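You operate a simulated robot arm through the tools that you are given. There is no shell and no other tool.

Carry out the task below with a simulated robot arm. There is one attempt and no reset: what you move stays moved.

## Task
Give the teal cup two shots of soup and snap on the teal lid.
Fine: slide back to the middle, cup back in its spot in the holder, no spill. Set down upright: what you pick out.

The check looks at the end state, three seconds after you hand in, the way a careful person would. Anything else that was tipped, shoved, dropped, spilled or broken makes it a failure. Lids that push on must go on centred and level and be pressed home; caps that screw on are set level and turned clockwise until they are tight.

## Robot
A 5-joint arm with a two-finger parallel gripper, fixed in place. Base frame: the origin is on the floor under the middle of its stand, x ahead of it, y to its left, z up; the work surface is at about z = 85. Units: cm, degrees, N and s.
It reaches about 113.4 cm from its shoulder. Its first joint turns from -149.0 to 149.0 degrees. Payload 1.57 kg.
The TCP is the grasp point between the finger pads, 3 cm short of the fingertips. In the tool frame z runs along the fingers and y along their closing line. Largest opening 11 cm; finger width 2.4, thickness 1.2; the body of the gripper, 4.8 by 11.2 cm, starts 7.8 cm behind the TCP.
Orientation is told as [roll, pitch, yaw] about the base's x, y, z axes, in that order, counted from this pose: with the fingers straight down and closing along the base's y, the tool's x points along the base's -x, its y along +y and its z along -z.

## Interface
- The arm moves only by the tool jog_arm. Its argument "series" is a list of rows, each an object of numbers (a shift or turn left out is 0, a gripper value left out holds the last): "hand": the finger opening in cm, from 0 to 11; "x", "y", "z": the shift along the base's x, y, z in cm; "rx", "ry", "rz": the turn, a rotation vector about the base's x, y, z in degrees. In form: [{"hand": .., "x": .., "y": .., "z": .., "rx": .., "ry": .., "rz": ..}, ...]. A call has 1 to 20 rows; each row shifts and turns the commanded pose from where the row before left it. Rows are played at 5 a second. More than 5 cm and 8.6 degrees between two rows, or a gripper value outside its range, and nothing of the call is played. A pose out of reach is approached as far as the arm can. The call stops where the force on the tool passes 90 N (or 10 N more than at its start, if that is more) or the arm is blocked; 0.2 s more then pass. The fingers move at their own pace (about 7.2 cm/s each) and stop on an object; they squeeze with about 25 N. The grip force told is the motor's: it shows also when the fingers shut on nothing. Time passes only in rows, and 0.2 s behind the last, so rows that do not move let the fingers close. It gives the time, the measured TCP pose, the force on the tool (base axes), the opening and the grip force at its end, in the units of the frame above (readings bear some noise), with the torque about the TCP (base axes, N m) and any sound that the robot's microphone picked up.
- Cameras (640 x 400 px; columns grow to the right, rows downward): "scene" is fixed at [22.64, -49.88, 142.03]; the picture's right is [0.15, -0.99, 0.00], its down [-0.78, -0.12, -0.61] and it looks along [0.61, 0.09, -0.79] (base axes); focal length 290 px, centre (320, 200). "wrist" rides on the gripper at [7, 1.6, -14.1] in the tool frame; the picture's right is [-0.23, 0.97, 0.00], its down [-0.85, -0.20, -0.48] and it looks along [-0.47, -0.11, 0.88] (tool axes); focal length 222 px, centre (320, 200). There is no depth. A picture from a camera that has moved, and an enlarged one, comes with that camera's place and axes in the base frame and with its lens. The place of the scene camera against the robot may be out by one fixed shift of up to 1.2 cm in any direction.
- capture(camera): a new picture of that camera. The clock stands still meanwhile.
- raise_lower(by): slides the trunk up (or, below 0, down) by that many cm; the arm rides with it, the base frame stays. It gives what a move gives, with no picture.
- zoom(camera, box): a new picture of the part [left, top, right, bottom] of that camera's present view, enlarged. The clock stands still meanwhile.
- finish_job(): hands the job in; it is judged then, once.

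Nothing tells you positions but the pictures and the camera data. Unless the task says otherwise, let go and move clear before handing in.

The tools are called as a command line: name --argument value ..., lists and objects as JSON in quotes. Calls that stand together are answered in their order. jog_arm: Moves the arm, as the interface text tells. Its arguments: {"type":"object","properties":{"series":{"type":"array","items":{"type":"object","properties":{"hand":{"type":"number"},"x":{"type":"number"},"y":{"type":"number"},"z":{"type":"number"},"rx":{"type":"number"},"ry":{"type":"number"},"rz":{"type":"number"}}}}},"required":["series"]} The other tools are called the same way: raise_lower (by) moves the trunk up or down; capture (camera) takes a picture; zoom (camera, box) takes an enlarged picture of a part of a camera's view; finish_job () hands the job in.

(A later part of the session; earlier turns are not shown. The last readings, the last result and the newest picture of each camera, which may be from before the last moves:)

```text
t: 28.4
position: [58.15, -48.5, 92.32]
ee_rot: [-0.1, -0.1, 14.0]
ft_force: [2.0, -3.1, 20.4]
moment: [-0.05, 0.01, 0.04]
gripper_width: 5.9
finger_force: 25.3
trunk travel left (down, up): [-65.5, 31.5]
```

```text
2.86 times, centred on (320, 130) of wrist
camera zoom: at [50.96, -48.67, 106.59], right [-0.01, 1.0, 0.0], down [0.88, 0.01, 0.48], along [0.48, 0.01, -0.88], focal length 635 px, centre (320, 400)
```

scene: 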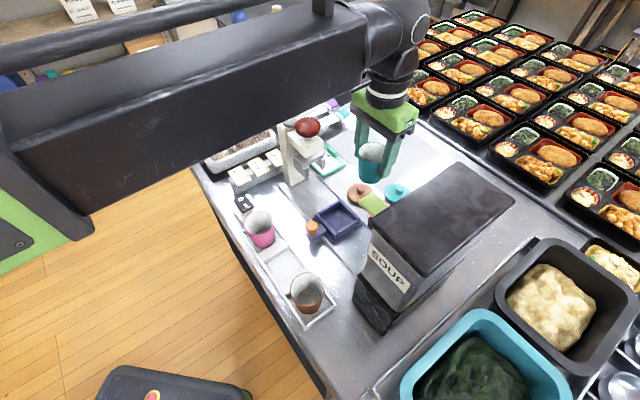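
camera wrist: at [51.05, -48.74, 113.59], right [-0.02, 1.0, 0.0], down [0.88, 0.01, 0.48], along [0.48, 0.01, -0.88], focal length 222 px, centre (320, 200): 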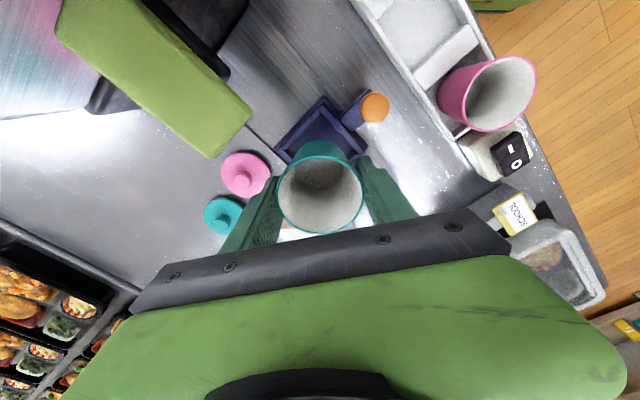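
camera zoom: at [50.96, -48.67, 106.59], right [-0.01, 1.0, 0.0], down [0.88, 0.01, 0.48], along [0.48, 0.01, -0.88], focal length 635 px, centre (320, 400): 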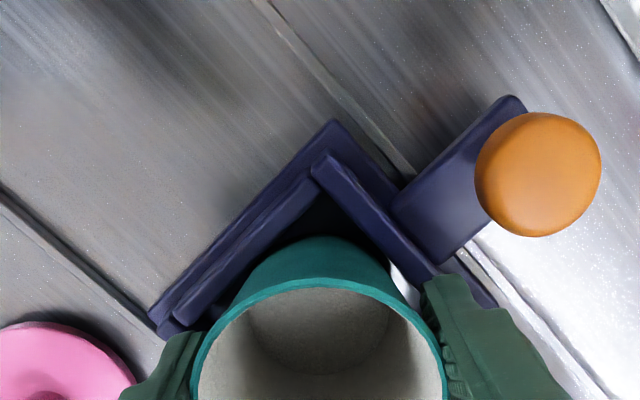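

I felt contact at z≈92.4, so the cup base is on the tray floor. I'll relieve the pressure slightly, then open the fingers.

raise_lower --by 0.2

jog_arm --series '[{"hand": 6.6}, {"hand": 7.4}, {"hand": 8}, {}]'

zoom --camera "wrist" --box '[220, 60, 420, 200]'

```text
t: 28.9
position: [58.24, -48.55, 92.32]
ee_rot: [0.1, -0.1, 14.0]
ft_force: [0.7, -0.5, -0.3]
moment: [0.01, 0.0, -0.05]
gripper_width: 5.87
finger_force: 25.3
trunk travel left (down, up): [-65.7, 31.3]
```

```text
t: 29.9
position: [58.21, -48.62, 92.43]
ee_rot: [-0.1, 0.0, 14.0]
ft_force: [0.0, -0.1, 0.7]
moment: [0.03, 0.0, 0.02]
gripper_width: 8.02
finger_force: 0.0
trunk travel left (down, up): [-65.7, 31.3]
```

```text
2.86 times, centred on (320, 130) of wrist
camera zoom: at [51.05, -48.73, 106.69], right [-0.02, 1.0, 0.0], down [0.88, 0.01, 0.48], along [0.48, 0.01, -0.88], focal length 635 px, centre (320, 400)
```

zoom: 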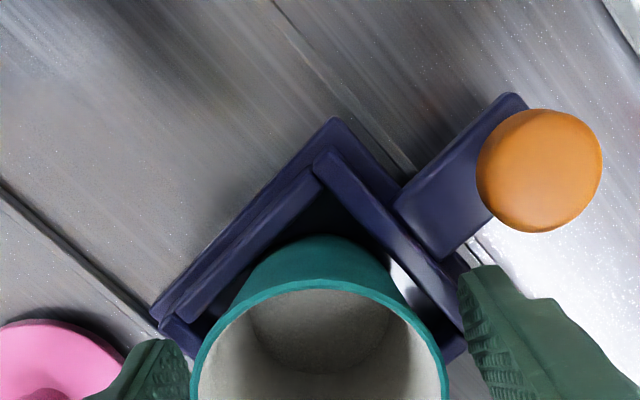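

The cup stands in the tray with its rim at about z=93.5. I'll raise clear, rotate to yaw -44.7°, and look at the knob so I can push the slide with a finger.

raise_lower --by 12

jog_arm --series '[{"rz": -8}, {"rz": -8}, {"rz": -8}, {"rz": -8}, {"rz": -8, "hand": 4}, {"rz": -8}, {"rz": -8}, {"rz": -2.7}, {}]'

jog_arm --series '[{"x": 2.5, "y": -2.5}, {"x": 2.5, "y": -2.5}, {"x": 2, "y": -2}, {}]'

capture --camera "wrist"

zoom --camera "wrist" --box '[150, 0, 390, 150]'

```text
t: 31.4
position: [58.23, -48.49, 104.47]
ee_rot: [0.0, 0.0, 14.1]
ft_force: [-0.5, -0.1, 0.4]
moment: [-0.02, 0.0, 0.0]
gripper_width: 8.0
finger_force: 0.1
trunk travel left (down, up): [-77.7, 19.3]
```

```text
t: 33.4
position: [58.16, -48.6, 104.34]
ee_rot: [0.0, 0.1, -44.8]
ft_force: [-0.4, 0.2, -0.1]
moment: [0.02, 0.03, 0.03]
gripper_width: 4.02
finger_force: 0.1
trunk travel left (down, up): [-77.7, 19.3]
```

```text
t: 34.4
position: [65.04, -55.35, 104.48]
ee_rot: [0.0, 0.0, -44.7]
ft_force: [-0.7, -0.5, 0.0]
moment: [0.03, 0.0, -0.02]
gripper_width: 4.03
finger_force: 0.0
trunk travel left (down, up): [-77.7, 19.3]
```

```text
taken
camera wrist: at [61.33, -49.42, 118.7], right [0.85, 0.53, 0.0], down [0.47, -0.74, 0.48], along [0.25, -0.41, -0.88], focal length 222 px, centre (320, 200)
```

wrist: 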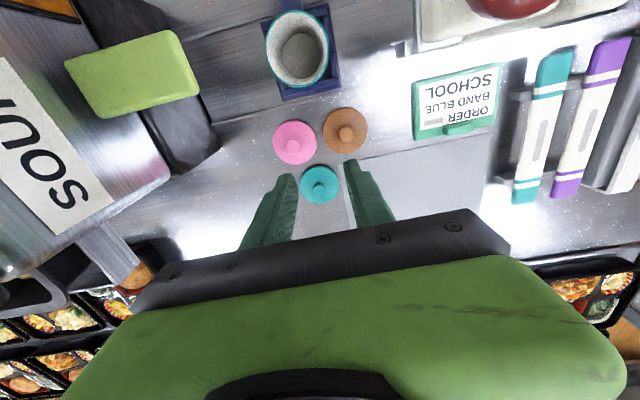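

```text
2.67 times, centred on (270, 75) of wrist
camera zoom: at [61.33, -49.42, 118.7], right [0.85, 0.53, 0.0], down [0.47, -0.74, 0.48], along [0.25, -0.41, -0.88], focal length 592 px, centre (453, 533)
```

zoom: 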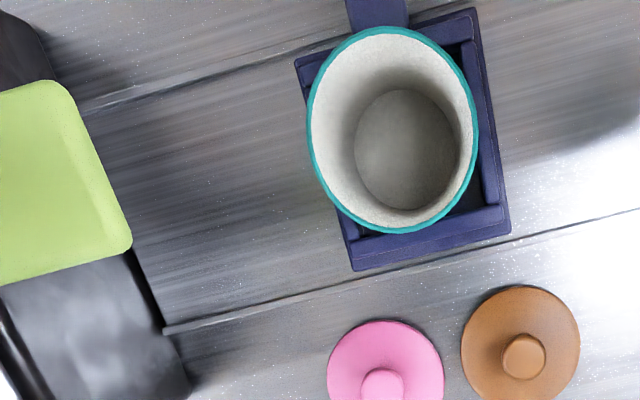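

The cup is centred and upright in the tray. Next I'll move behind the orange knob, on its press side, to push the slide toward the dispenser.

jog_arm --series '[{"x": -1.66, "y": 3.14}, {"x": -1.66, "y": 3.14}, {"x": -1.66, "y": 3.14}, {"x": -1.66, "y": 3.14}, {"x": -1.66, "y": 3.13}, {}]'

capture --camera "wrist"

zoom --camera "scene" --box '[260, 130, 420, 270]'

```text
t: 35.8
position: [56.77, -39.88, 104.42]
ee_rot: [0.1, -0.1, -44.7]
ft_force: [0.0, 0.9, 0.4]
moment: [0.04, -0.01, 0.0]
gripper_width: 3.97
finger_force: 0.1
trunk travel left (down, up): [-77.7, 19.3]
```

```text
taken
camera wrist: at [52.97, -33.82, 118.68], right [0.85, 0.53, 0.0], down [0.47, -0.74, 0.48], along [0.25, -0.41, -0.88], focal length 222 px, centre (320, 200)
```

wrist: 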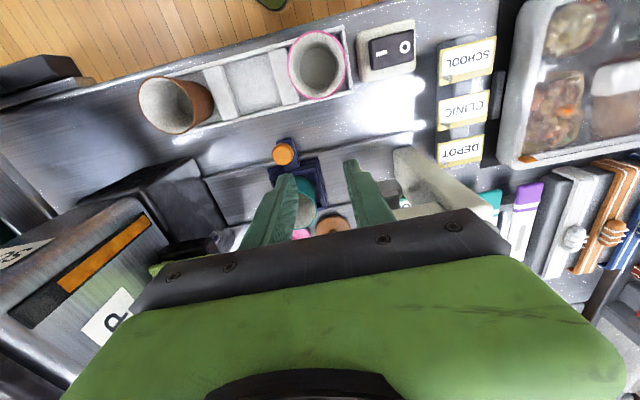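

```text
2.86 times, centred on (340, 200) of scene
camera zoom: at [22.64, -49.88, 142.03], right [0.15, -0.99, 0.0], down [-0.78, -0.12, -0.61], along [0.61, 0.09, -0.79], focal length 829 px, centre (263, 200)
```

zoom: 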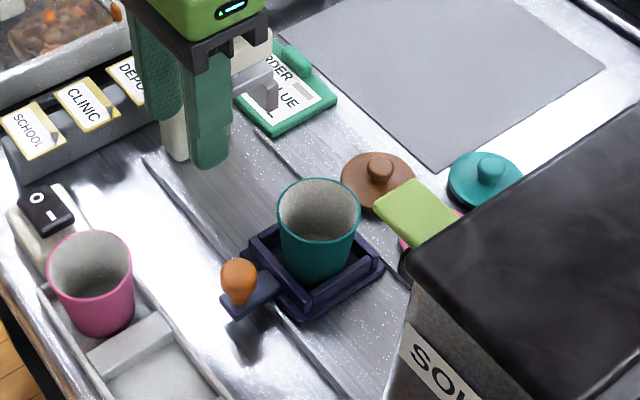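

The knob is at about (53.5,-43.55). I'll back off another 0.6 cm so the finger doesn't land on it, then lower.

jog_arm --series '[{"x": 0.45, "y": 0.45}, {}]'

raise_lower --by -9

raise_lower --by -4

capture --camera "wrist"

zoom --camera "scene" --box '[260, 130, 420, 270]'

```text
t: 36.4
position: [57.26, -39.47, 104.4]
ee_rot: [0.0, 0.0, -44.7]
ft_force: [1.0, 1.1, 0.6]
moment: [-0.01, -0.02, 0.03]
gripper_width: 4.01
finger_force: 0.0
trunk travel left (down, up): [-77.7, 19.3]
```

```text
t: 37.7
position: [57.24, -39.34, 95.4]
ee_rot: [0.0, 0.0, -44.7]
ft_force: [0.7, 0.5, -0.7]
moment: [0.0, 0.0, 0.0]
gripper_width: 3.99
finger_force: 0.0
trunk travel left (down, up): [-68.7, 28.3]
```

```text
t: 38.5
position: [57.24, -39.45, 91.37]
ee_rot: [-0.1, -0.1, -44.8]
ft_force: [0.6, -0.5, -0.4]
moment: [0.01, -0.02, -0.01]
gripper_width: 4.01
finger_force: 0.0
trunk travel left (down, up): [-64.7, 32.3]
```

```text
taken
camera wrist: at [53.43, -33.43, 105.69], right [0.85, 0.53, 0.0], down [0.47, -0.74, 0.48], along [0.25, -0.41, -0.88], focal length 222 px, centre (320, 200)
```

wrist: 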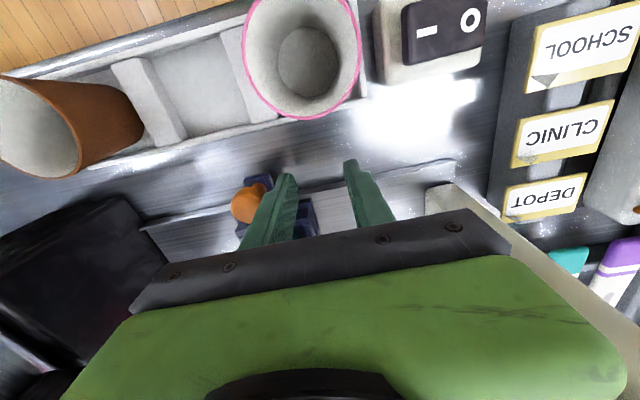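

```text
2.86 times, centred on (340, 200) of scene
camera zoom: at [22.64, -49.88, 142.03], right [0.15, -0.99, 0.0], down [-0.78, -0.12, -0.61], along [0.61, 0.09, -0.79], focal length 829 px, centre (263, 200)
```

zoom: 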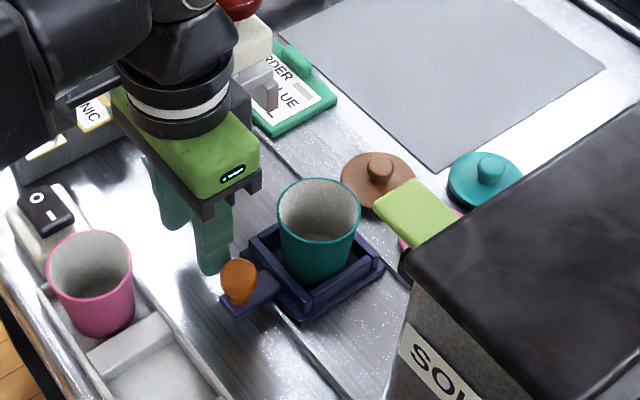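

The finger sits just behind the knob. I'll start with a short slow push along the rail toward the dispenser.

jog_arm --series '[{"x": -0.35, "y": -0.355}, {"x": -0.35, "y": -0.355}, {"x": -0.35, "y": -0.355}, {"x": -0.35, "y": -0.355}, {"x": -0.35, "y": -0.355}, {"x": -0.35, "y": -0.355}, {}]'

capture --camera "wrist"

zoom --camera "scene" --box '[260, 130, 420, 270]'

```text
t: 40.1
position: [55.15, -41.39, 91.46]
ee_rot: [-0.1, 0.0, -44.7]
ft_force: [0.7, 1.4, -1.0]
moment: [0.06, 0.0, 0.0]
gripper_width: 3.94
finger_force: 0.0
trunk travel left (down, up): [-64.7, 32.3]
```

```text
taken
camera wrist: at [51.29, -35.5, 105.69], right [0.85, 0.53, 0.0], down [0.47, -0.74, 0.48], along [0.25, -0.41, -0.88], focal length 222 px, centre (320, 200)
```

wrist: 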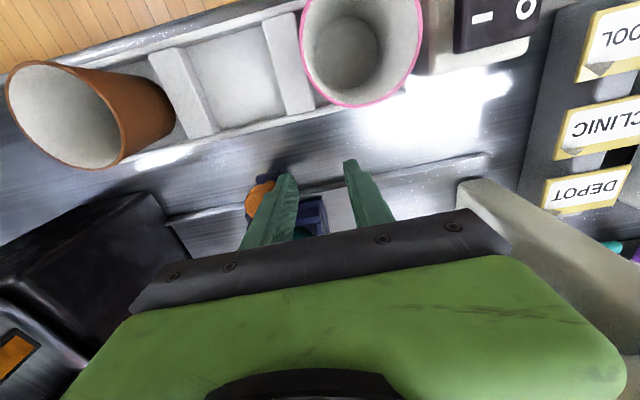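

```text
2.86 times, centred on (340, 200) of scene
camera zoom: at [22.64, -49.88, 142.03], right [0.15, -0.99, 0.0], down [-0.78, -0.12, -0.61], along [0.61, 0.09, -0.79], focal length 829 px, centre (263, 200)
```

zoom: 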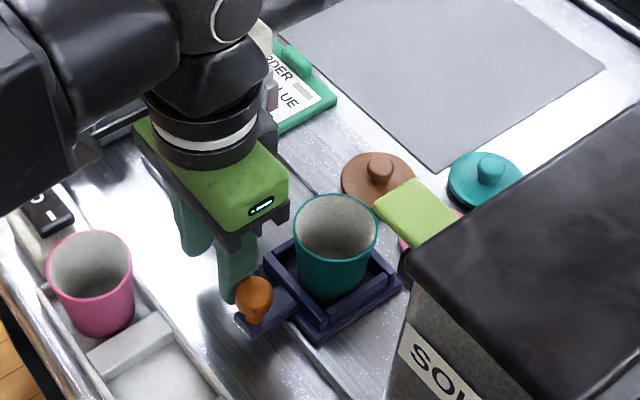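

The slide moves freely and the cup rides along. I'll continue 6 cm further.

jog_arm --series '[{"x": -0.35, "y": -0.355}, {"x": -0.35, "y": -0.355}, {"x": -0.35, "y": -0.355}, {"x": -0.35, "y": -0.355}, {"x": -0.35, "y": -0.355}, {"x": -0.35, "y": -0.355}, {"x": -0.35, "y": -0.355}, {"x": -0.35, "y": -0.355}, {"x": -0.35, "y": -0.355}, {"x": -0.35, "y": -0.355}, {"x": -0.35, "y": -0.355}, {"x": -0.35, "y": -0.355}, {}]'

capture --camera "wrist"

zoom --camera "scene" --box '[260, 160, 420, 300]'

```text
t: 42.9
position: [50.82, -45.66, 91.37]
ee_rot: [0.0, 0.0, -44.6]
ft_force: [0.4, -0.5, -0.3]
moment: [0.0, 0.01, 0.05]
gripper_width: 3.91
finger_force: 0.0
trunk travel left (down, up): [-64.7, 32.3]
```

```text
taken
camera wrist: at [47.09, -39.75, 105.68], right [0.85, 0.53, 0.0], down [0.47, -0.74, 0.48], along [0.25, -0.41, -0.88], focal length 222 px, centre (320, 200)
```

wrist: 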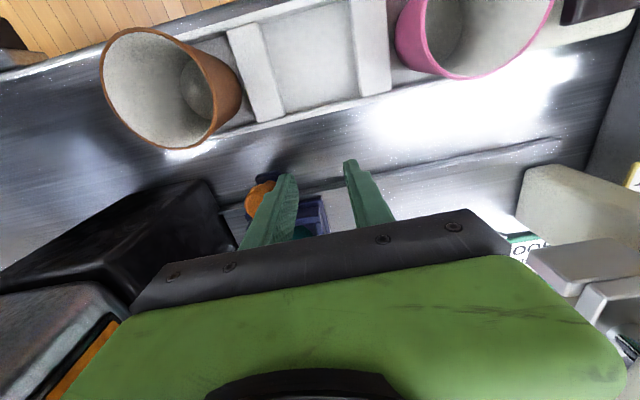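

```text
2.86 times, centred on (340, 230) of scene
camera zoom: at [22.64, -49.88, 142.03], right [0.15, -0.99, 0.0], down [-0.78, -0.12, -0.61], along [0.61, 0.09, -0.79], focal length 829 px, centre (263, 114)
```

zoom: 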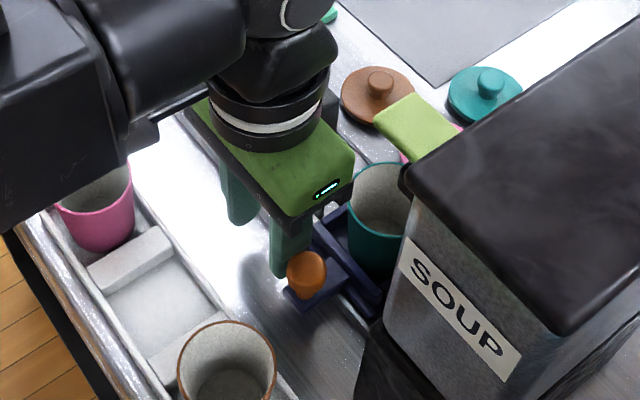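

About 2.5 cm remain. I'll push in small steps and watch for the end stop.

jog_arm --series '[{"x": -0.21, "y": -0.213}, {"x": -0.21, "y": -0.213}, {"x": -0.21, "y": -0.213}, {"x": -0.21, "y": -0.213}, {"x": -0.21, "y": -0.213}, {"x": -0.21, "y": -0.213}, {"x": -0.21, "y": -0.213}, {}]'

capture --camera "wrist"

zoom --camera "scene" --box '[260, 160, 420, 300]'

```text
t: 44.7
position: [49.44, -47.19, 91.34]
ee_rot: [0.0, 0.0, -44.7]
ft_force: [0.4, -0.5, 0.9]
moment: [0.0, -0.02, 0.0]
gripper_width: 3.99
finger_force: 0.1
trunk travel left (down, up): [-64.7, 32.3]
```

```text
taken
camera wrist: at [45.63, -41.23, 105.69], right [0.85, 0.53, 0.0], down [0.47, -0.74, 0.48], along [0.25, -0.41, -0.88], focal length 222 px, centre (320, 200)
```

wrist: 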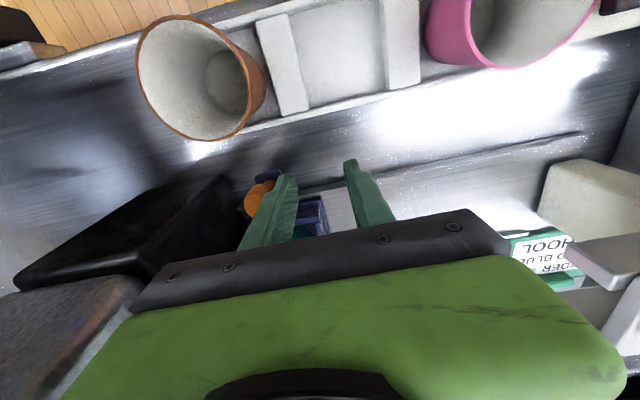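

```text
2.86 times, centred on (340, 230) of scene
camera zoom: at [22.64, -49.88, 142.03], right [0.15, -0.99, 0.0], down [-0.78, -0.12, -0.61], along [0.61, 0.09, -0.79], focal length 829 px, centre (263, 114)
```

zoom: 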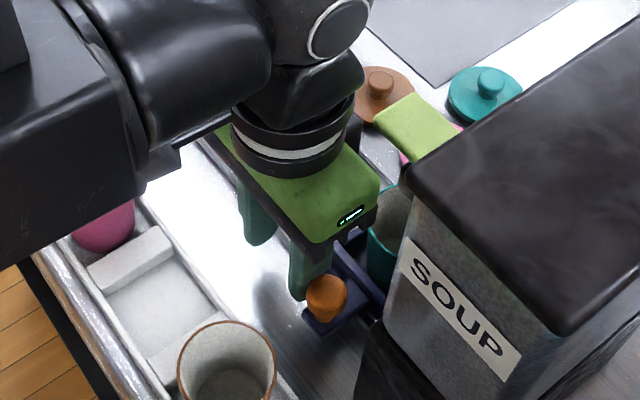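

jog_arm --series '[{"x": -0.11, "y": -0.11}, {"x": -0.11, "y": -0.11}, {"x": -0.11, "y": -0.11}, {}]'

```text
t: 45.7
position: [49.14, -47.61, 91.41]
ee_rot: [0.0, 0.0, -44.6]
ft_force: [0.5, 0.1, -0.9]
moment: [0.01, 0.02, -0.04]
gripper_width: 3.97
finger_force: 0.2
trunk travel left (down, up): [-64.7, 32.3]
```

jog_arm --series '[{"x": -0.11, "y": -0.11}, {"x": -0.11, "y": -0.11}, {"x": -0.11, "y": -0.11}, {}]'

zoom --camera "scene" --box '[300, 180, 400, 280]'

```text
t: 46.7
position: [48.83, -47.81, 91.35]
ee_rot: [0.1, 0.0, -44.7]
ft_force: [5.8, 2.6, 1.4]
moment: [0.0, -0.06, 0.06]
gripper_width: 3.47
finger_force: 0.0
trunk travel left (down, up): [-64.7, 32.3]
```

```text
4.00 times, centred on (350, 230) of scene
camera zoom: at [22.64, -49.88, 142.03], right [0.15, -0.99, 0.0], down [-0.78, -0.12, -0.61], along [0.61, 0.09, -0.79], focal length 1160 px, centre (200, 80)
```

zoom: 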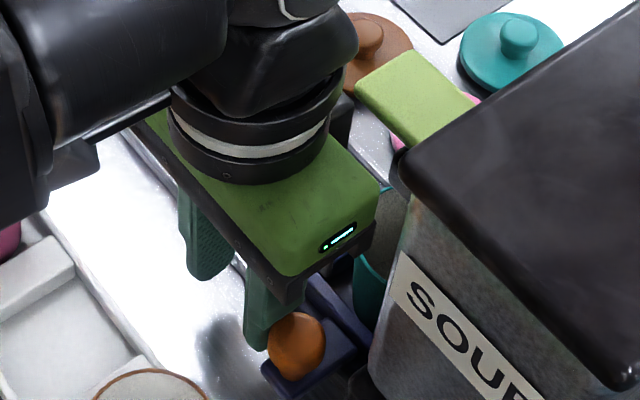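

The slide reached its end stop: I felt about 6 N of resistance. I'll back the finger off along the rail, raise clear, and check the cup against the nozzle.

jog_arm --series '[{"x": 0.35, "y": 0.355}, {"x": 0.35, "y": 0.355}, {"x": 0.35, "y": 0.355}, {}]'

raise_lower --by 13

jog_arm --series '[{"x": 2.2, "y": 1.2, "rz": 8}, {"x": 2.2, "y": 0.9, "rz": 8}, {"x": 2.2, "y": 0.9, "rz": 8}, {"x": 2, "y": 0.9, "rz": 8}, {"x": 1, "y": 0.9, "rz": 8}, {"rz": 4.7}, {}]'

capture --camera "wrist"

zoom --camera "scene" --box '[300, 160, 420, 280]'

```text
t: 47.7
position: [49.88, -46.74, 91.38]
ee_rot: [0.1, 0.0, -44.7]
ft_force: [-0.5, -0.8, 0.7]
moment: [-0.01, 0.01, 0.0]
gripper_width: 3.99
finger_force: 0.0
trunk travel left (down, up): [-64.7, 32.3]
```

```text
t: 49.3
position: [49.9, -46.8, 104.49]
ee_rot: [0.0, 0.1, -44.6]
ft_force: [0.7, 0.5, 0.4]
moment: [-0.03, -0.02, 0.01]
gripper_width: 3.99
finger_force: 0.0
trunk travel left (down, up): [-77.7, 19.3]
```

```text
t: 50.9
position: [59.36, -41.95, 104.51]
ee_rot: [0.0, 0.0, 0.0]
ft_force: [-1.1, 0.9, 0.2]
moment: [0.0, 0.0, 0.02]
gripper_width: 3.99
finger_force: 0.1
trunk travel left (down, up): [-77.7, 19.3]
```

```text
taken
camera wrist: at [52.51, -40.5, 118.69], right [0.23, 0.97, 0.0], down [0.86, -0.2, 0.48], along [0.47, -0.11, -0.88], focal length 222 px, centre (320, 200)
```

wrist: 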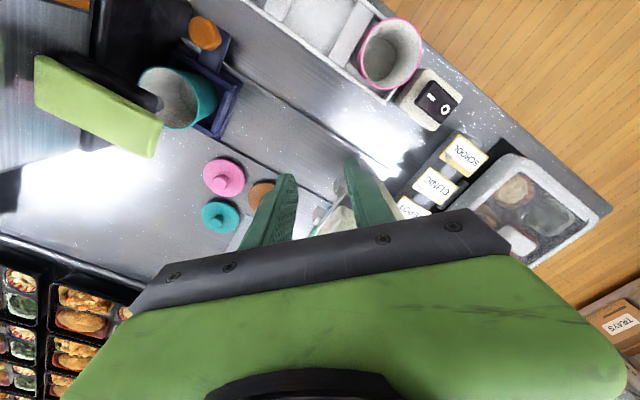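

```text
3.33 times, centred on (360, 220) of scene
camera zoom: at [22.64, -49.88, 142.03], right [0.15, -0.99, 0.0], down [-0.78, -0.12, -0.61], along [0.61, 0.09, -0.79], focal length 967 px, centre (187, 133)
```

zoom: 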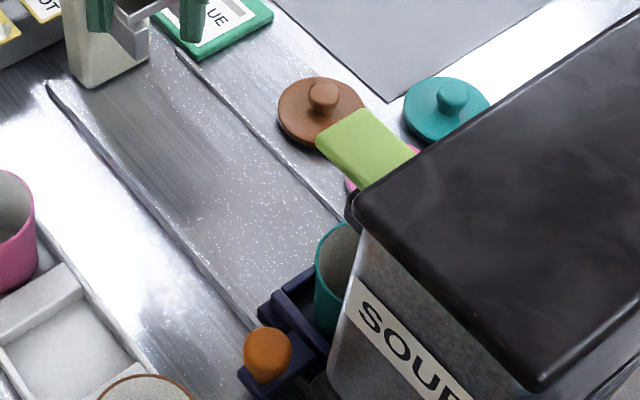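

zoom --camera "wrist" --box '[30, 0, 270, 160]'

```text
2.50 times, centred on (150, 80) of wrist
camera zoom: at [52.51, -40.5, 118.69], right [0.23, 0.97, 0.0], down [0.86, -0.2, 0.48], along [0.47, -0.11, -0.88], focal length 555 px, centre (745, 500)
```

zoom: 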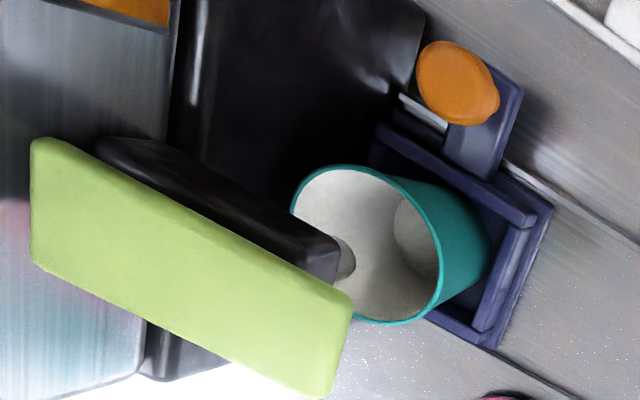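

The slide is at its stop and the nozzle sits inside the cup's rim. Next I'll raise, close the fingers, and position over the lime lever near its tip with the gripper body turned clear of the dispenser.

raise_lower --by 5

jog_arm --series '[{"hand": 0, "rz": 8, "x": -1.1, "y": -2}, {"rz": 8, "x": -1.1, "y": -2}, {"rz": 8, "x": -1.1, "y": -2}, {"rz": 8, "x": -1.1, "y": -2}, {"rz": 8, "x": -1.1, "y": -2}, {"rz": 5.5, "x": -1.16, "y": -2.15}, {}]'

capture --camera "wrist"

capture --camera "scene"

```text
t: 51.8
position: [59.33, -42.02, 109.39]
ee_rot: [0.0, 0.0, 0.0]
ft_force: [0.9, -0.5, -0.1]
moment: [-0.03, 0.01, 0.0]
gripper_width: 4.0
finger_force: 0.0
trunk travel left (down, up): [-82.7, 14.3]
```

```text
t: 53.4
position: [52.89, -54.1, 109.43]
ee_rot: [0.0, 0.0, 45.7]
ft_force: [0.4, -0.3, -0.3]
moment: [0.01, -0.02, 0.01]
gripper_width: 0.0
finger_force: 21.5
trunk travel left (down, up): [-82.7, 14.3]
```

```text
taken
camera wrist: at [46.81, -57.95, 123.69], right [-0.54, 0.84, 0.0], down [0.74, 0.47, 0.48], along [0.4, 0.26, -0.88], focal length 222 px, centre (320, 200)
```

wrist: 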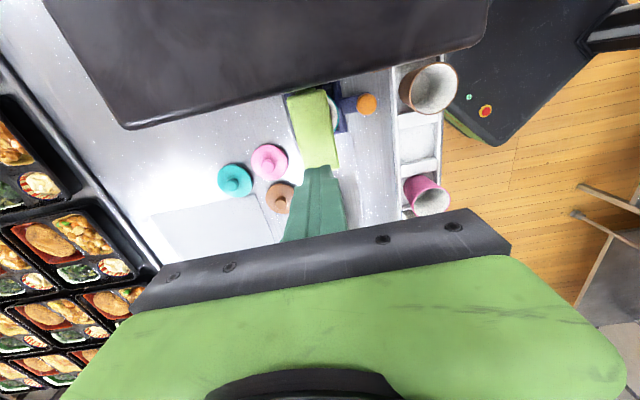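

```text
taken
```

scene: 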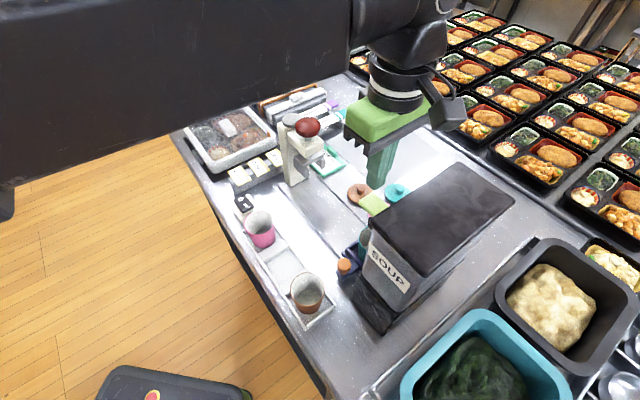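

zoom --camera "wrist" --box '[260, 70, 400, 200]'

zoom --camera "scene" --box '[310, 110, 430, 230]'

```text
3.08 times, centred on (330, 135) of wrist
camera zoom: at [46.81, -57.95, 123.69], right [-0.54, 0.84, 0.0], down [0.74, 0.47, 0.48], along [0.4, 0.26, -0.88], focal length 684 px, centre (289, 400)
```

zoom: 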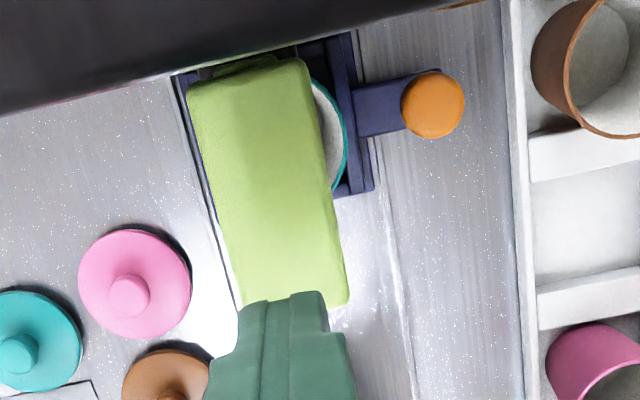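

```text
3.33 times, centred on (370, 170) of scene
camera zoom: at [22.64, -49.88, 142.03], right [0.15, -0.99, 0.0], down [-0.78, -0.12, -0.61], along [0.61, 0.09, -0.79], focal length 967 px, centre (153, 300)
```

zoom: 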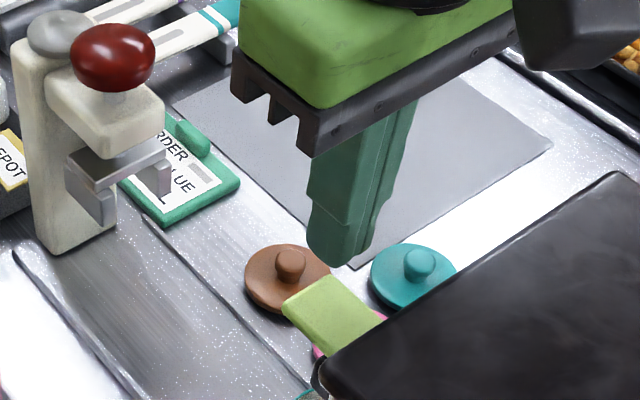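

The fingertips are centred over the lever, about 1.2 cm in from its tip. I'll lower to just above it and then press in small steps.

jog_arm --series '[{"x": -0.2, "y": -0.2}, {}]'

raise_lower --by -3.3

raise_lower --by -0.6

raise_lower --by -0.4

```text
t: 54.0
position: [52.52, -54.24, 109.4]
ee_rot: [0.0, -0.1, 45.5]
ft_force: [0.7, 0.7, -1.7]
moment: [-0.01, 0.01, -0.02]
gripper_width: 0.0
finger_force: 21.7
trunk travel left (down, up): [-82.7, 14.3]
```

```text
t: 54.8
position: [52.58, -54.2, 106.1]
ee_rot: [-0.1, 0.0, 45.6]
ft_force: [0.7, -1.1, 0.4]
moment: [0.03, -0.02, -0.02]
gripper_width: 0.0
finger_force: 21.4
trunk travel left (down, up): [-79.4, 17.6]
```

```text
t: 55.3
position: [52.69, -54.34, 105.48]
ee_rot: [0.1, 0.0, 45.5]
ft_force: [-0.1, -0.2, -0.3]
moment: [0.0, -0.02, -0.03]
gripper_width: 0.01
finger_force: 21.4
trunk travel left (down, up): [-78.8, 18.2]
```

```text
t: 55.9
position: [52.67, -54.2, 105.02]
ee_rot: [-0.1, -0.1, 45.4]
ft_force: [0.8, 0.4, 0.4]
moment: [-0.03, -0.01, 0.02]
gripper_width: 0.03
finger_force: 21.0
trunk travel left (down, up): [-78.4, 18.6]
```

raise_lower --by -0.4

raise_lower --by -0.4

```text
t: 56.4
position: [52.51, -54.2, 104.82]
ee_rot: [0.0, 0.1, 45.5]
ft_force: [0.4, 0.8, 1.9]
moment: [0.01, -0.01, -0.02]
gripper_width: 0.0
finger_force: 21.2
trunk travel left (down, up): [-78.0, 19.0]
```

```text
t: 56.9
position: [52.56, -54.29, 104.41]
ee_rot: [-0.4, 0.0, 45.5]
ft_force: [15.6, -11.7, 51.8]
moment: [-0.78, 0.04, 0.32]
gripper_width: 0.02
finger_force: 21.8
trunk travel left (down, up): [-77.6, 19.4]
```

The force jumped to 52 N with a sideways component, which is unexpectedly stiff. I'll look before doing anything else.

capture --camera "wrist"

zoom --camera "scene" --box '[310, 110, 430, 230]'

capture --camera "scene"

```text
taken
camera wrist: at [46.5, -58.05, 118.82], right [-0.54, 0.84, -0.01], down [0.74, 0.47, 0.48], along [0.41, 0.25, -0.88], focal length 222 px, centre (320, 200)
```

wrist: 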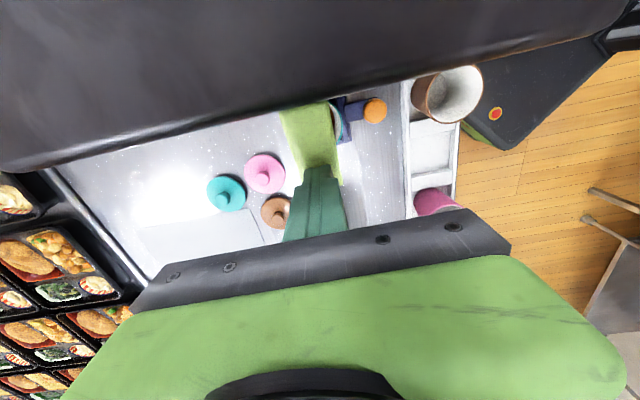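

```text
3.33 times, centred on (370, 170) of scene
camera zoom: at [22.64, -49.88, 142.03], right [0.15, -0.99, 0.0], down [-0.78, -0.12, -0.61], along [0.61, 0.09, -0.79], focal length 967 px, centre (153, 300)
```

zoom: 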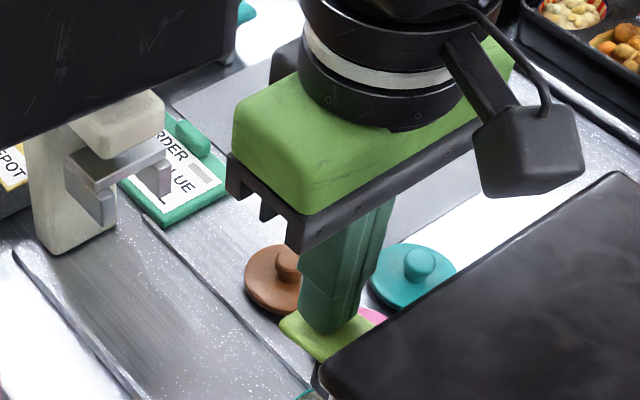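

```text
taken
```

scene: 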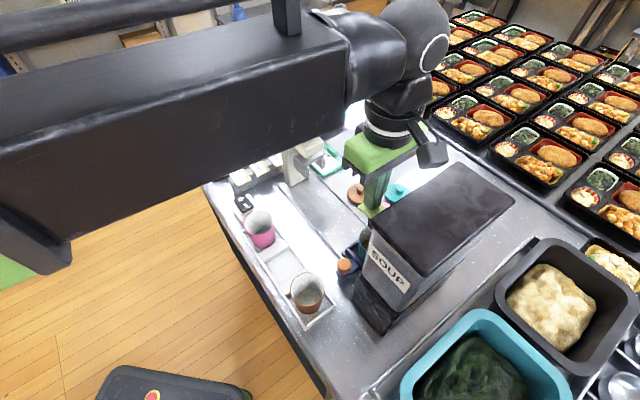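

zoom --camera "wrist" --box '[240, 80, 400, 200]'

zoom --camera "scene" --box '[340, 170, 420, 240]'

```text
3.33 times, centred on (320, 140) of wrist
camera zoom: at [46.5, -58.05, 118.82], right [-0.54, 0.84, -0.01], down [0.74, 0.47, 0.48], along [0.41, 0.25, -0.88], focal length 740 px, centre (320, 400)
```

zoom: 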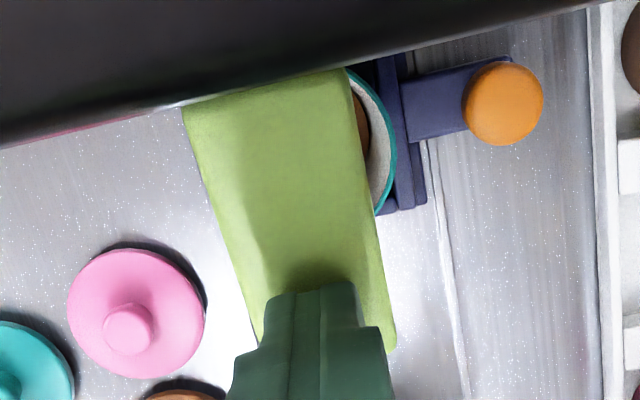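

```text
5.71 times, centred on (380, 205) of scene
camera zoom: at [22.64, -49.88, 142.03], right [0.15, -0.99, 0.0], down [-0.78, -0.12, -0.61], along [0.61, 0.09, -0.79], focal length 1658 px, centre (-23, 171)
```

zoom: 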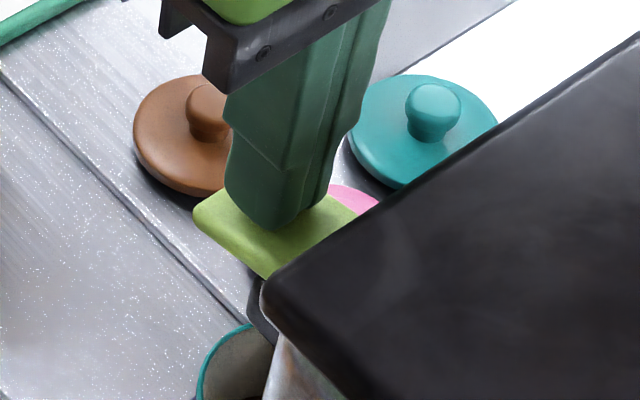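

Soup is now visible in the cup, so the lever has a short travel and this press hit its stop. I'll release fully, let the lever spring back, and check the level.

raise_lower --by 2.0

jog_arm --series '[{}, {}, {}, {}, {}]'

zoom --camera "wrist" --box '[240, 70, 400, 190]'

zoom --camera "scene" --box '[300, 180, 420, 280]'

```text
t: 57.6
position: [52.64, -54.22, 106.29]
ee_rot: [0.2, 0.0, 45.5]
ft_force: [-0.6, -0.7, 0.0]
moment: [-0.04, 0.0, 0.02]
gripper_width: 0.0
finger_force: 21.1
trunk travel left (down, up): [-79.6, 17.4]
```

```text
t: 58.8
position: [52.73, -54.28, 106.36]
ee_rot: [0.0, 0.0, 45.5]
ft_force: [-0.3, -0.1, -0.4]
moment: [0.03, 0.0, -0.01]
gripper_width: 0.01
finger_force: 21.8
trunk travel left (down, up): [-79.6, 17.4]
```

```text
3.33 times, centred on (320, 130) of wrist
camera zoom: at [46.56, -58.16, 120.59], right [-0.54, 0.84, 0.0], down [0.74, 0.47, 0.48], along [0.4, 0.26, -0.88], focal length 740 px, centre (320, 433)
```

zoom: 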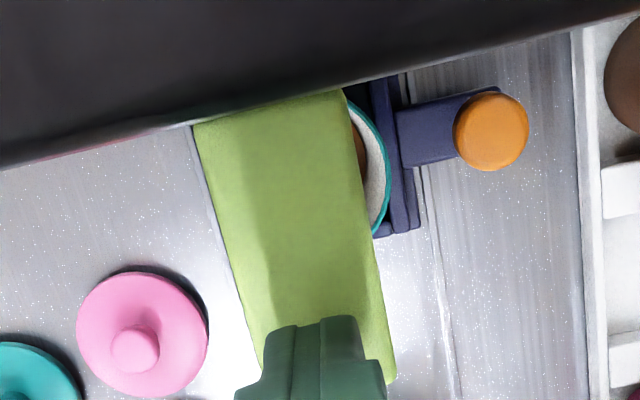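

```text
4.00 times, centred on (360, 230) of scene
camera zoom: at [22.64, -49.88, 142.03], right [0.15, -0.99, 0.0], down [-0.78, -0.12, -0.61], along [0.61, 0.09, -0.79], focal length 1160 px, centre (160, 80)
```

zoom: 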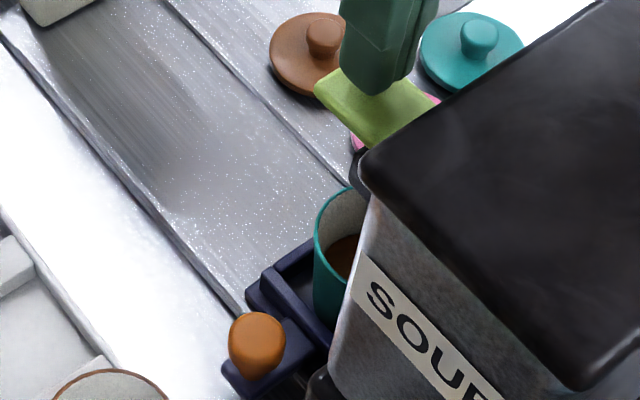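

zoom --camera "scene" --box '[335, 220, 385, 265]'

```text
8.89 times, centred on (360, 242) of scene
camera zoom: at [22.64, -49.88, 142.03], right [0.15, -0.99, 0.0], down [-0.78, -0.12, -0.61], along [0.61, 0.09, -0.79], focal length 2579 px, centre (-36, -178)
```

zoom: 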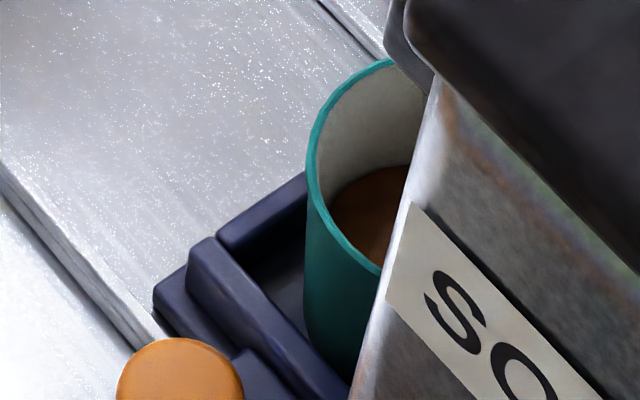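

jog_arm --series '[{}, {}, {}, {}, {}, {}, {}, {}]'

zoom --camera "scene" --box '[335, 220, 385, 265]'

```text
t: 60.6
position: [52.55, -54.18, 106.31]
ee_rot: [0.0, 0.1, 45.5]
ft_force: [-0.1, -0.7, -0.4]
moment: [0.03, -0.04, 0.05]
gripper_width: 0.0
finger_force: 21.0
trunk travel left (down, up): [-79.6, 17.4]
```

```text
8.89 times, centred on (360, 242) of scene
camera zoom: at [22.64, -49.88, 142.03], right [0.15, -0.99, 0.0], down [-0.78, -0.12, -0.61], along [0.61, 0.09, -0.79], focal length 2579 px, centre (-36, -178)
```

zoom: 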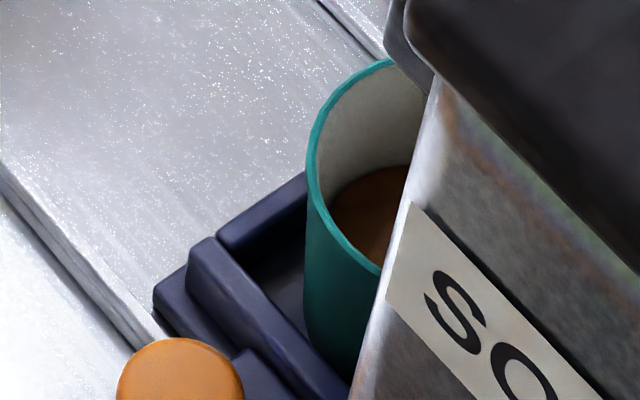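

The level is steady at about 3 cm deep, which fits one shot. I'll press the second time in the same way.

raise_lower --by -1.3

raise_lower --by -0.35

zoom --camera "scene" --box '[335, 220, 385, 265]'

```text
t: 61.2
position: [52.62, -54.37, 105.03]
ee_rot: [0.0, 0.0, 45.4]
ft_force: [0.9, 0.7, 2.0]
moment: [0.01, -0.01, 0.03]
gripper_width: 0.0
finger_force: 21.4
trunk travel left (down, up): [-78.3, 18.7]
```

```text
t: 61.7
position: [52.65, -54.23, 104.66]
ee_rot: [0.0, 0.1, 45.5]
ft_force: [0.6, -0.2, 3.6]
moment: [0.01, 0.01, 0.04]
gripper_width: 0.0
finger_force: 20.9
trunk travel left (down, up): [-78.0, 19.0]
```

```text
8.89 times, centred on (360, 242) of scene
camera zoom: at [22.64, -49.88, 142.03], right [0.15, -0.99, 0.0], down [-0.78, -0.12, -0.61], along [0.61, 0.09, -0.79], focal length 2579 px, centre (-36, -178)
```

zoom: 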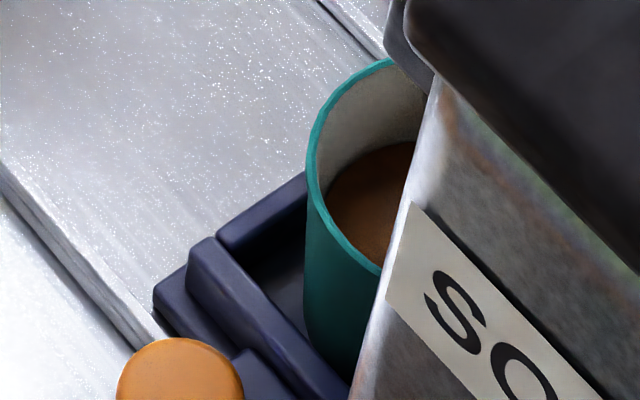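

The level is rising and the lever only needs light force. I'll hold in short steps and watch the level so it can't overfill.

jog_arm --series '[{}]'

zoom --camera "scene" --box '[335, 220, 385, 265]'

```text
t: 62.1
position: [52.56, -54.14, 104.69]
ee_rot: [-0.1, 0.0, 45.5]
ft_force: [1.3, 1.6, 3.6]
moment: [0.0, -0.03, -0.02]
gripper_width: 0.0
finger_force: 21.1
trunk travel left (down, up): [-78.0, 19.0]
```

```text
8.89 times, centred on (360, 242) of scene
camera zoom: at [22.64, -49.88, 142.03], right [0.15, -0.99, 0.0], down [-0.78, -0.12, -0.61], along [0.61, 0.09, -0.79], focal length 2579 px, centre (-36, -178)
```

zoom: 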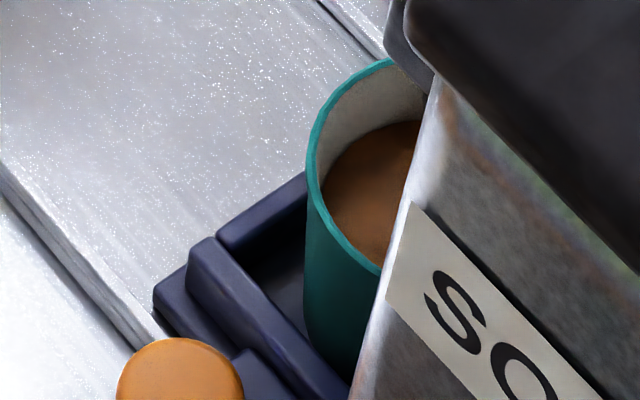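

jog_arm --series '[{}]'

zoom --camera "scene" --box '[335, 220, 385, 265]'

```text
t: 62.5
position: [52.64, -54.31, 104.7]
ee_rot: [0.0, 0.0, 45.5]
ft_force: [1.1, 0.8, 3.8]
moment: [-0.01, -0.03, -0.02]
gripper_width: 0.0
finger_force: 20.6
trunk travel left (down, up): [-78.0, 19.0]
```

```text
8.89 times, centred on (360, 242) of scene
camera zoom: at [22.64, -49.88, 142.03], right [0.15, -0.99, 0.0], down [-0.78, -0.12, -0.61], along [0.61, 0.09, -0.79], focal length 2579 px, centre (-36, -178)
```

zoom: 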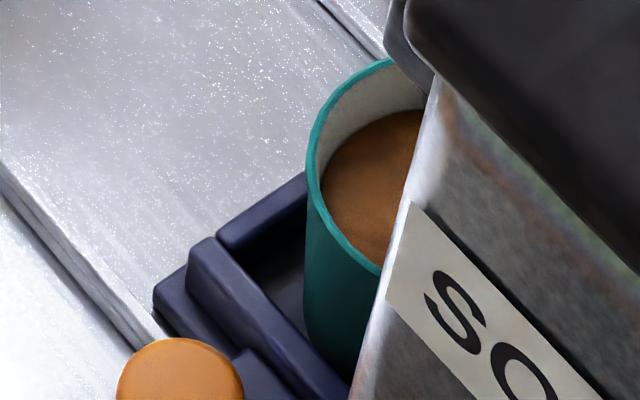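

jog_arm --series '[{}]'

zoom --camera "scene" --box '[335, 220, 385, 265]'

```text
t: 62.9
position: [52.53, -54.41, 104.65]
ee_rot: [0.0, 0.1, 45.5]
ft_force: [1.3, 0.9, 4.2]
moment: [0.03, -0.03, 0.02]
gripper_width: 0.0
finger_force: 21.4
trunk travel left (down, up): [-78.0, 19.0]
```

```text
8.89 times, centred on (360, 242) of scene
camera zoom: at [22.64, -49.88, 142.03], right [0.15, -0.99, 0.0], down [-0.78, -0.12, -0.61], along [0.61, 0.09, -0.79], focal length 2579 px, centre (-36, -178)
```

zoom: 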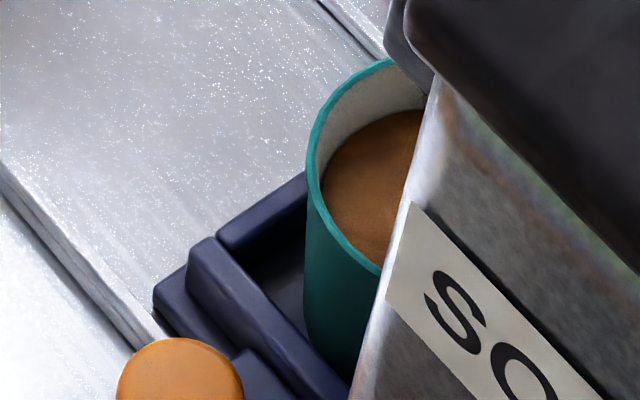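

The flow stopped by itself, so each press gives a fixed dose and the cup now holds two shots, with about 1.5 cm of freeboard. I'll release the lever, move away with the fingers closed, and rotate to set up pulling the slide back.

raise_lower --by 5

jog_arm --series '[{"rz": -8, "x": 0.8, "y": 2}, {"rz": -8, "x": 0.8, "y": 2}, {"rz": -8, "x": 0.2, "y": 2}, {"rz": -8, "y": 2}, {"rz": -8, "y": 2}, {"rz": -8, "y": 2}, {"rz": -8}, {"rz": -8}, {"rz": -8}, {"rz": -8}, {"rz": -8}, {"rz": -2.3}, {}]'

capture --camera "wrist"

zoom --camera "scene" --box '[300, 140, 430, 270]'

```text
t: 63.9
position: [52.65, -54.25, 109.65]
ee_rot: [0.0, 0.0, 45.5]
ft_force: [1.1, 0.8, 0.0]
moment: [0.01, 0.04, 0.0]
gripper_width: 0.0
finger_force: 21.1
trunk travel left (down, up): [-83.0, 14.0]
```

```text
t: 66.7
position: [54.28, -42.29, 109.52]
ee_rot: [0.1, 0.0, -44.9]
ft_force: [-0.6, -0.6, -0.4]
moment: [0.01, -0.03, 0.02]
gripper_width: 0.0
finger_force: 21.7
trunk travel left (down, up): [-83.0, 14.0]
```

```text
taken
camera wrist: at [50.59, -36.25, 123.94], right [0.85, 0.53, 0.0], down [0.47, -0.74, 0.48], along [0.25, -0.41, -0.88], focal length 222 px, centre (320, 200)
```

wrist: 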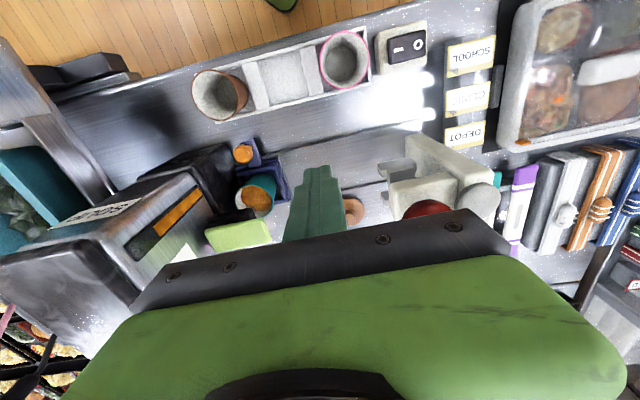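

```text
3.08 times, centred on (365, 205) of scene
camera zoom: at [22.64, -49.88, 142.03], right [0.15, -0.99, 0.0], down [-0.78, -0.12, -0.61], along [0.61, 0.09, -0.79], focal length 893 px, centre (182, 185)
```

zoom: 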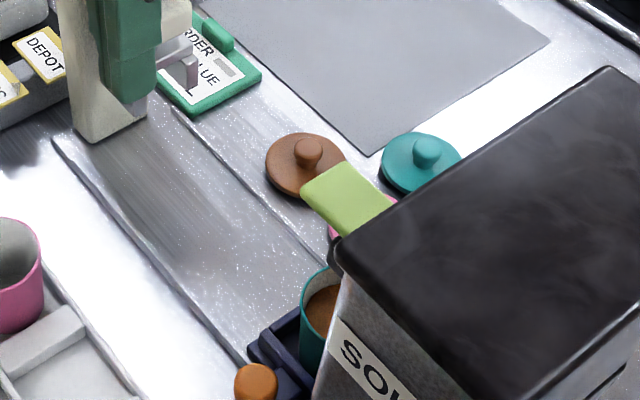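

The knob is at about (45.95,-50.97). I'll open the fingers to 11, lower to just above knob height, and move in so one finger sits on the dispenser side of the knob.

jog_arm --series '[{"hand": 11}, {}, {}, {}, {}]'

raise_lower --by -12.5

jog_arm --series '[{"x": -1, "y": -1}, {"x": -1, "y": -1}, {"x": -1, "y": -1}, {"x": -1, "y": -1}, {}]'

capture --camera "wrist"

zoom --camera "scene" --box '[270, 160, 430, 300]'

```text
t: 67.8
position: [54.49, -42.12, 109.62]
ee_rot: [0.0, 0.0, -44.8]
ft_force: [-0.6, 0.6, -0.3]
moment: [-0.01, 0.0, 0.0]
gripper_width: 11.01
finger_force: 0.1
trunk travel left (down, up): [-83.0, 14.0]
```

```text
t: 69.4
position: [54.37, -42.31, 97.03]
ee_rot: [-0.1, 0.0, -44.8]
ft_force: [0.4, 0.0, 0.0]
moment: [0.03, -0.02, -0.02]
gripper_width: 11.02
finger_force: 0.1
trunk travel left (down, up): [-70.5, 26.5]
```

```text
t: 70.6
position: [50.33, -46.2, 97.06]
ee_rot: [-0.1, 0.0, -44.8]
ft_force: [0.5, -0.2, -0.3]
moment: [-0.01, -0.02, 0.0]
gripper_width: 11.0
finger_force: 0.0
trunk travel left (down, up): [-70.5, 26.5]
```

```text
taken
camera wrist: at [46.54, -40.25, 111.44], right [0.85, 0.53, 0.0], down [0.47, -0.74, 0.48], along [0.25, -0.41, -0.88], focal length 222 px, centre (320, 200)
```

wrist: 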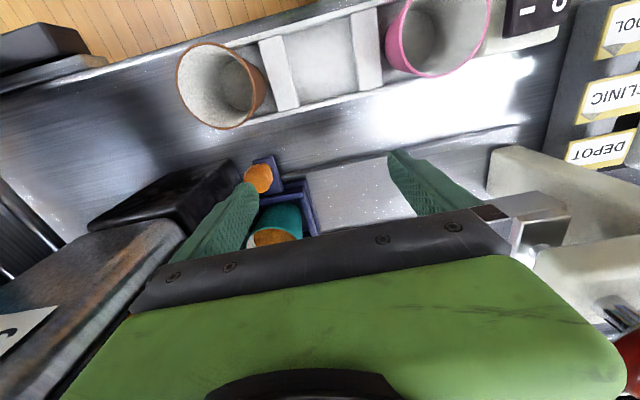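

```text
2.86 times, centred on (350, 230) of scene
camera zoom: at [22.64, -49.88, 142.03], right [0.15, -0.99, 0.0], down [-0.78, -0.12, -0.61], along [0.61, 0.09, -0.79], focal length 829 px, centre (234, 114)
```

zoom: 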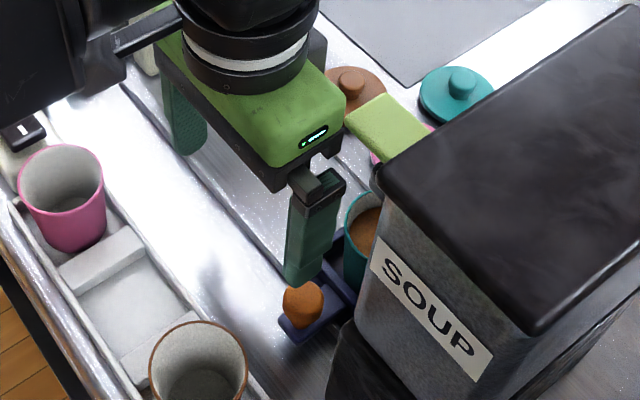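

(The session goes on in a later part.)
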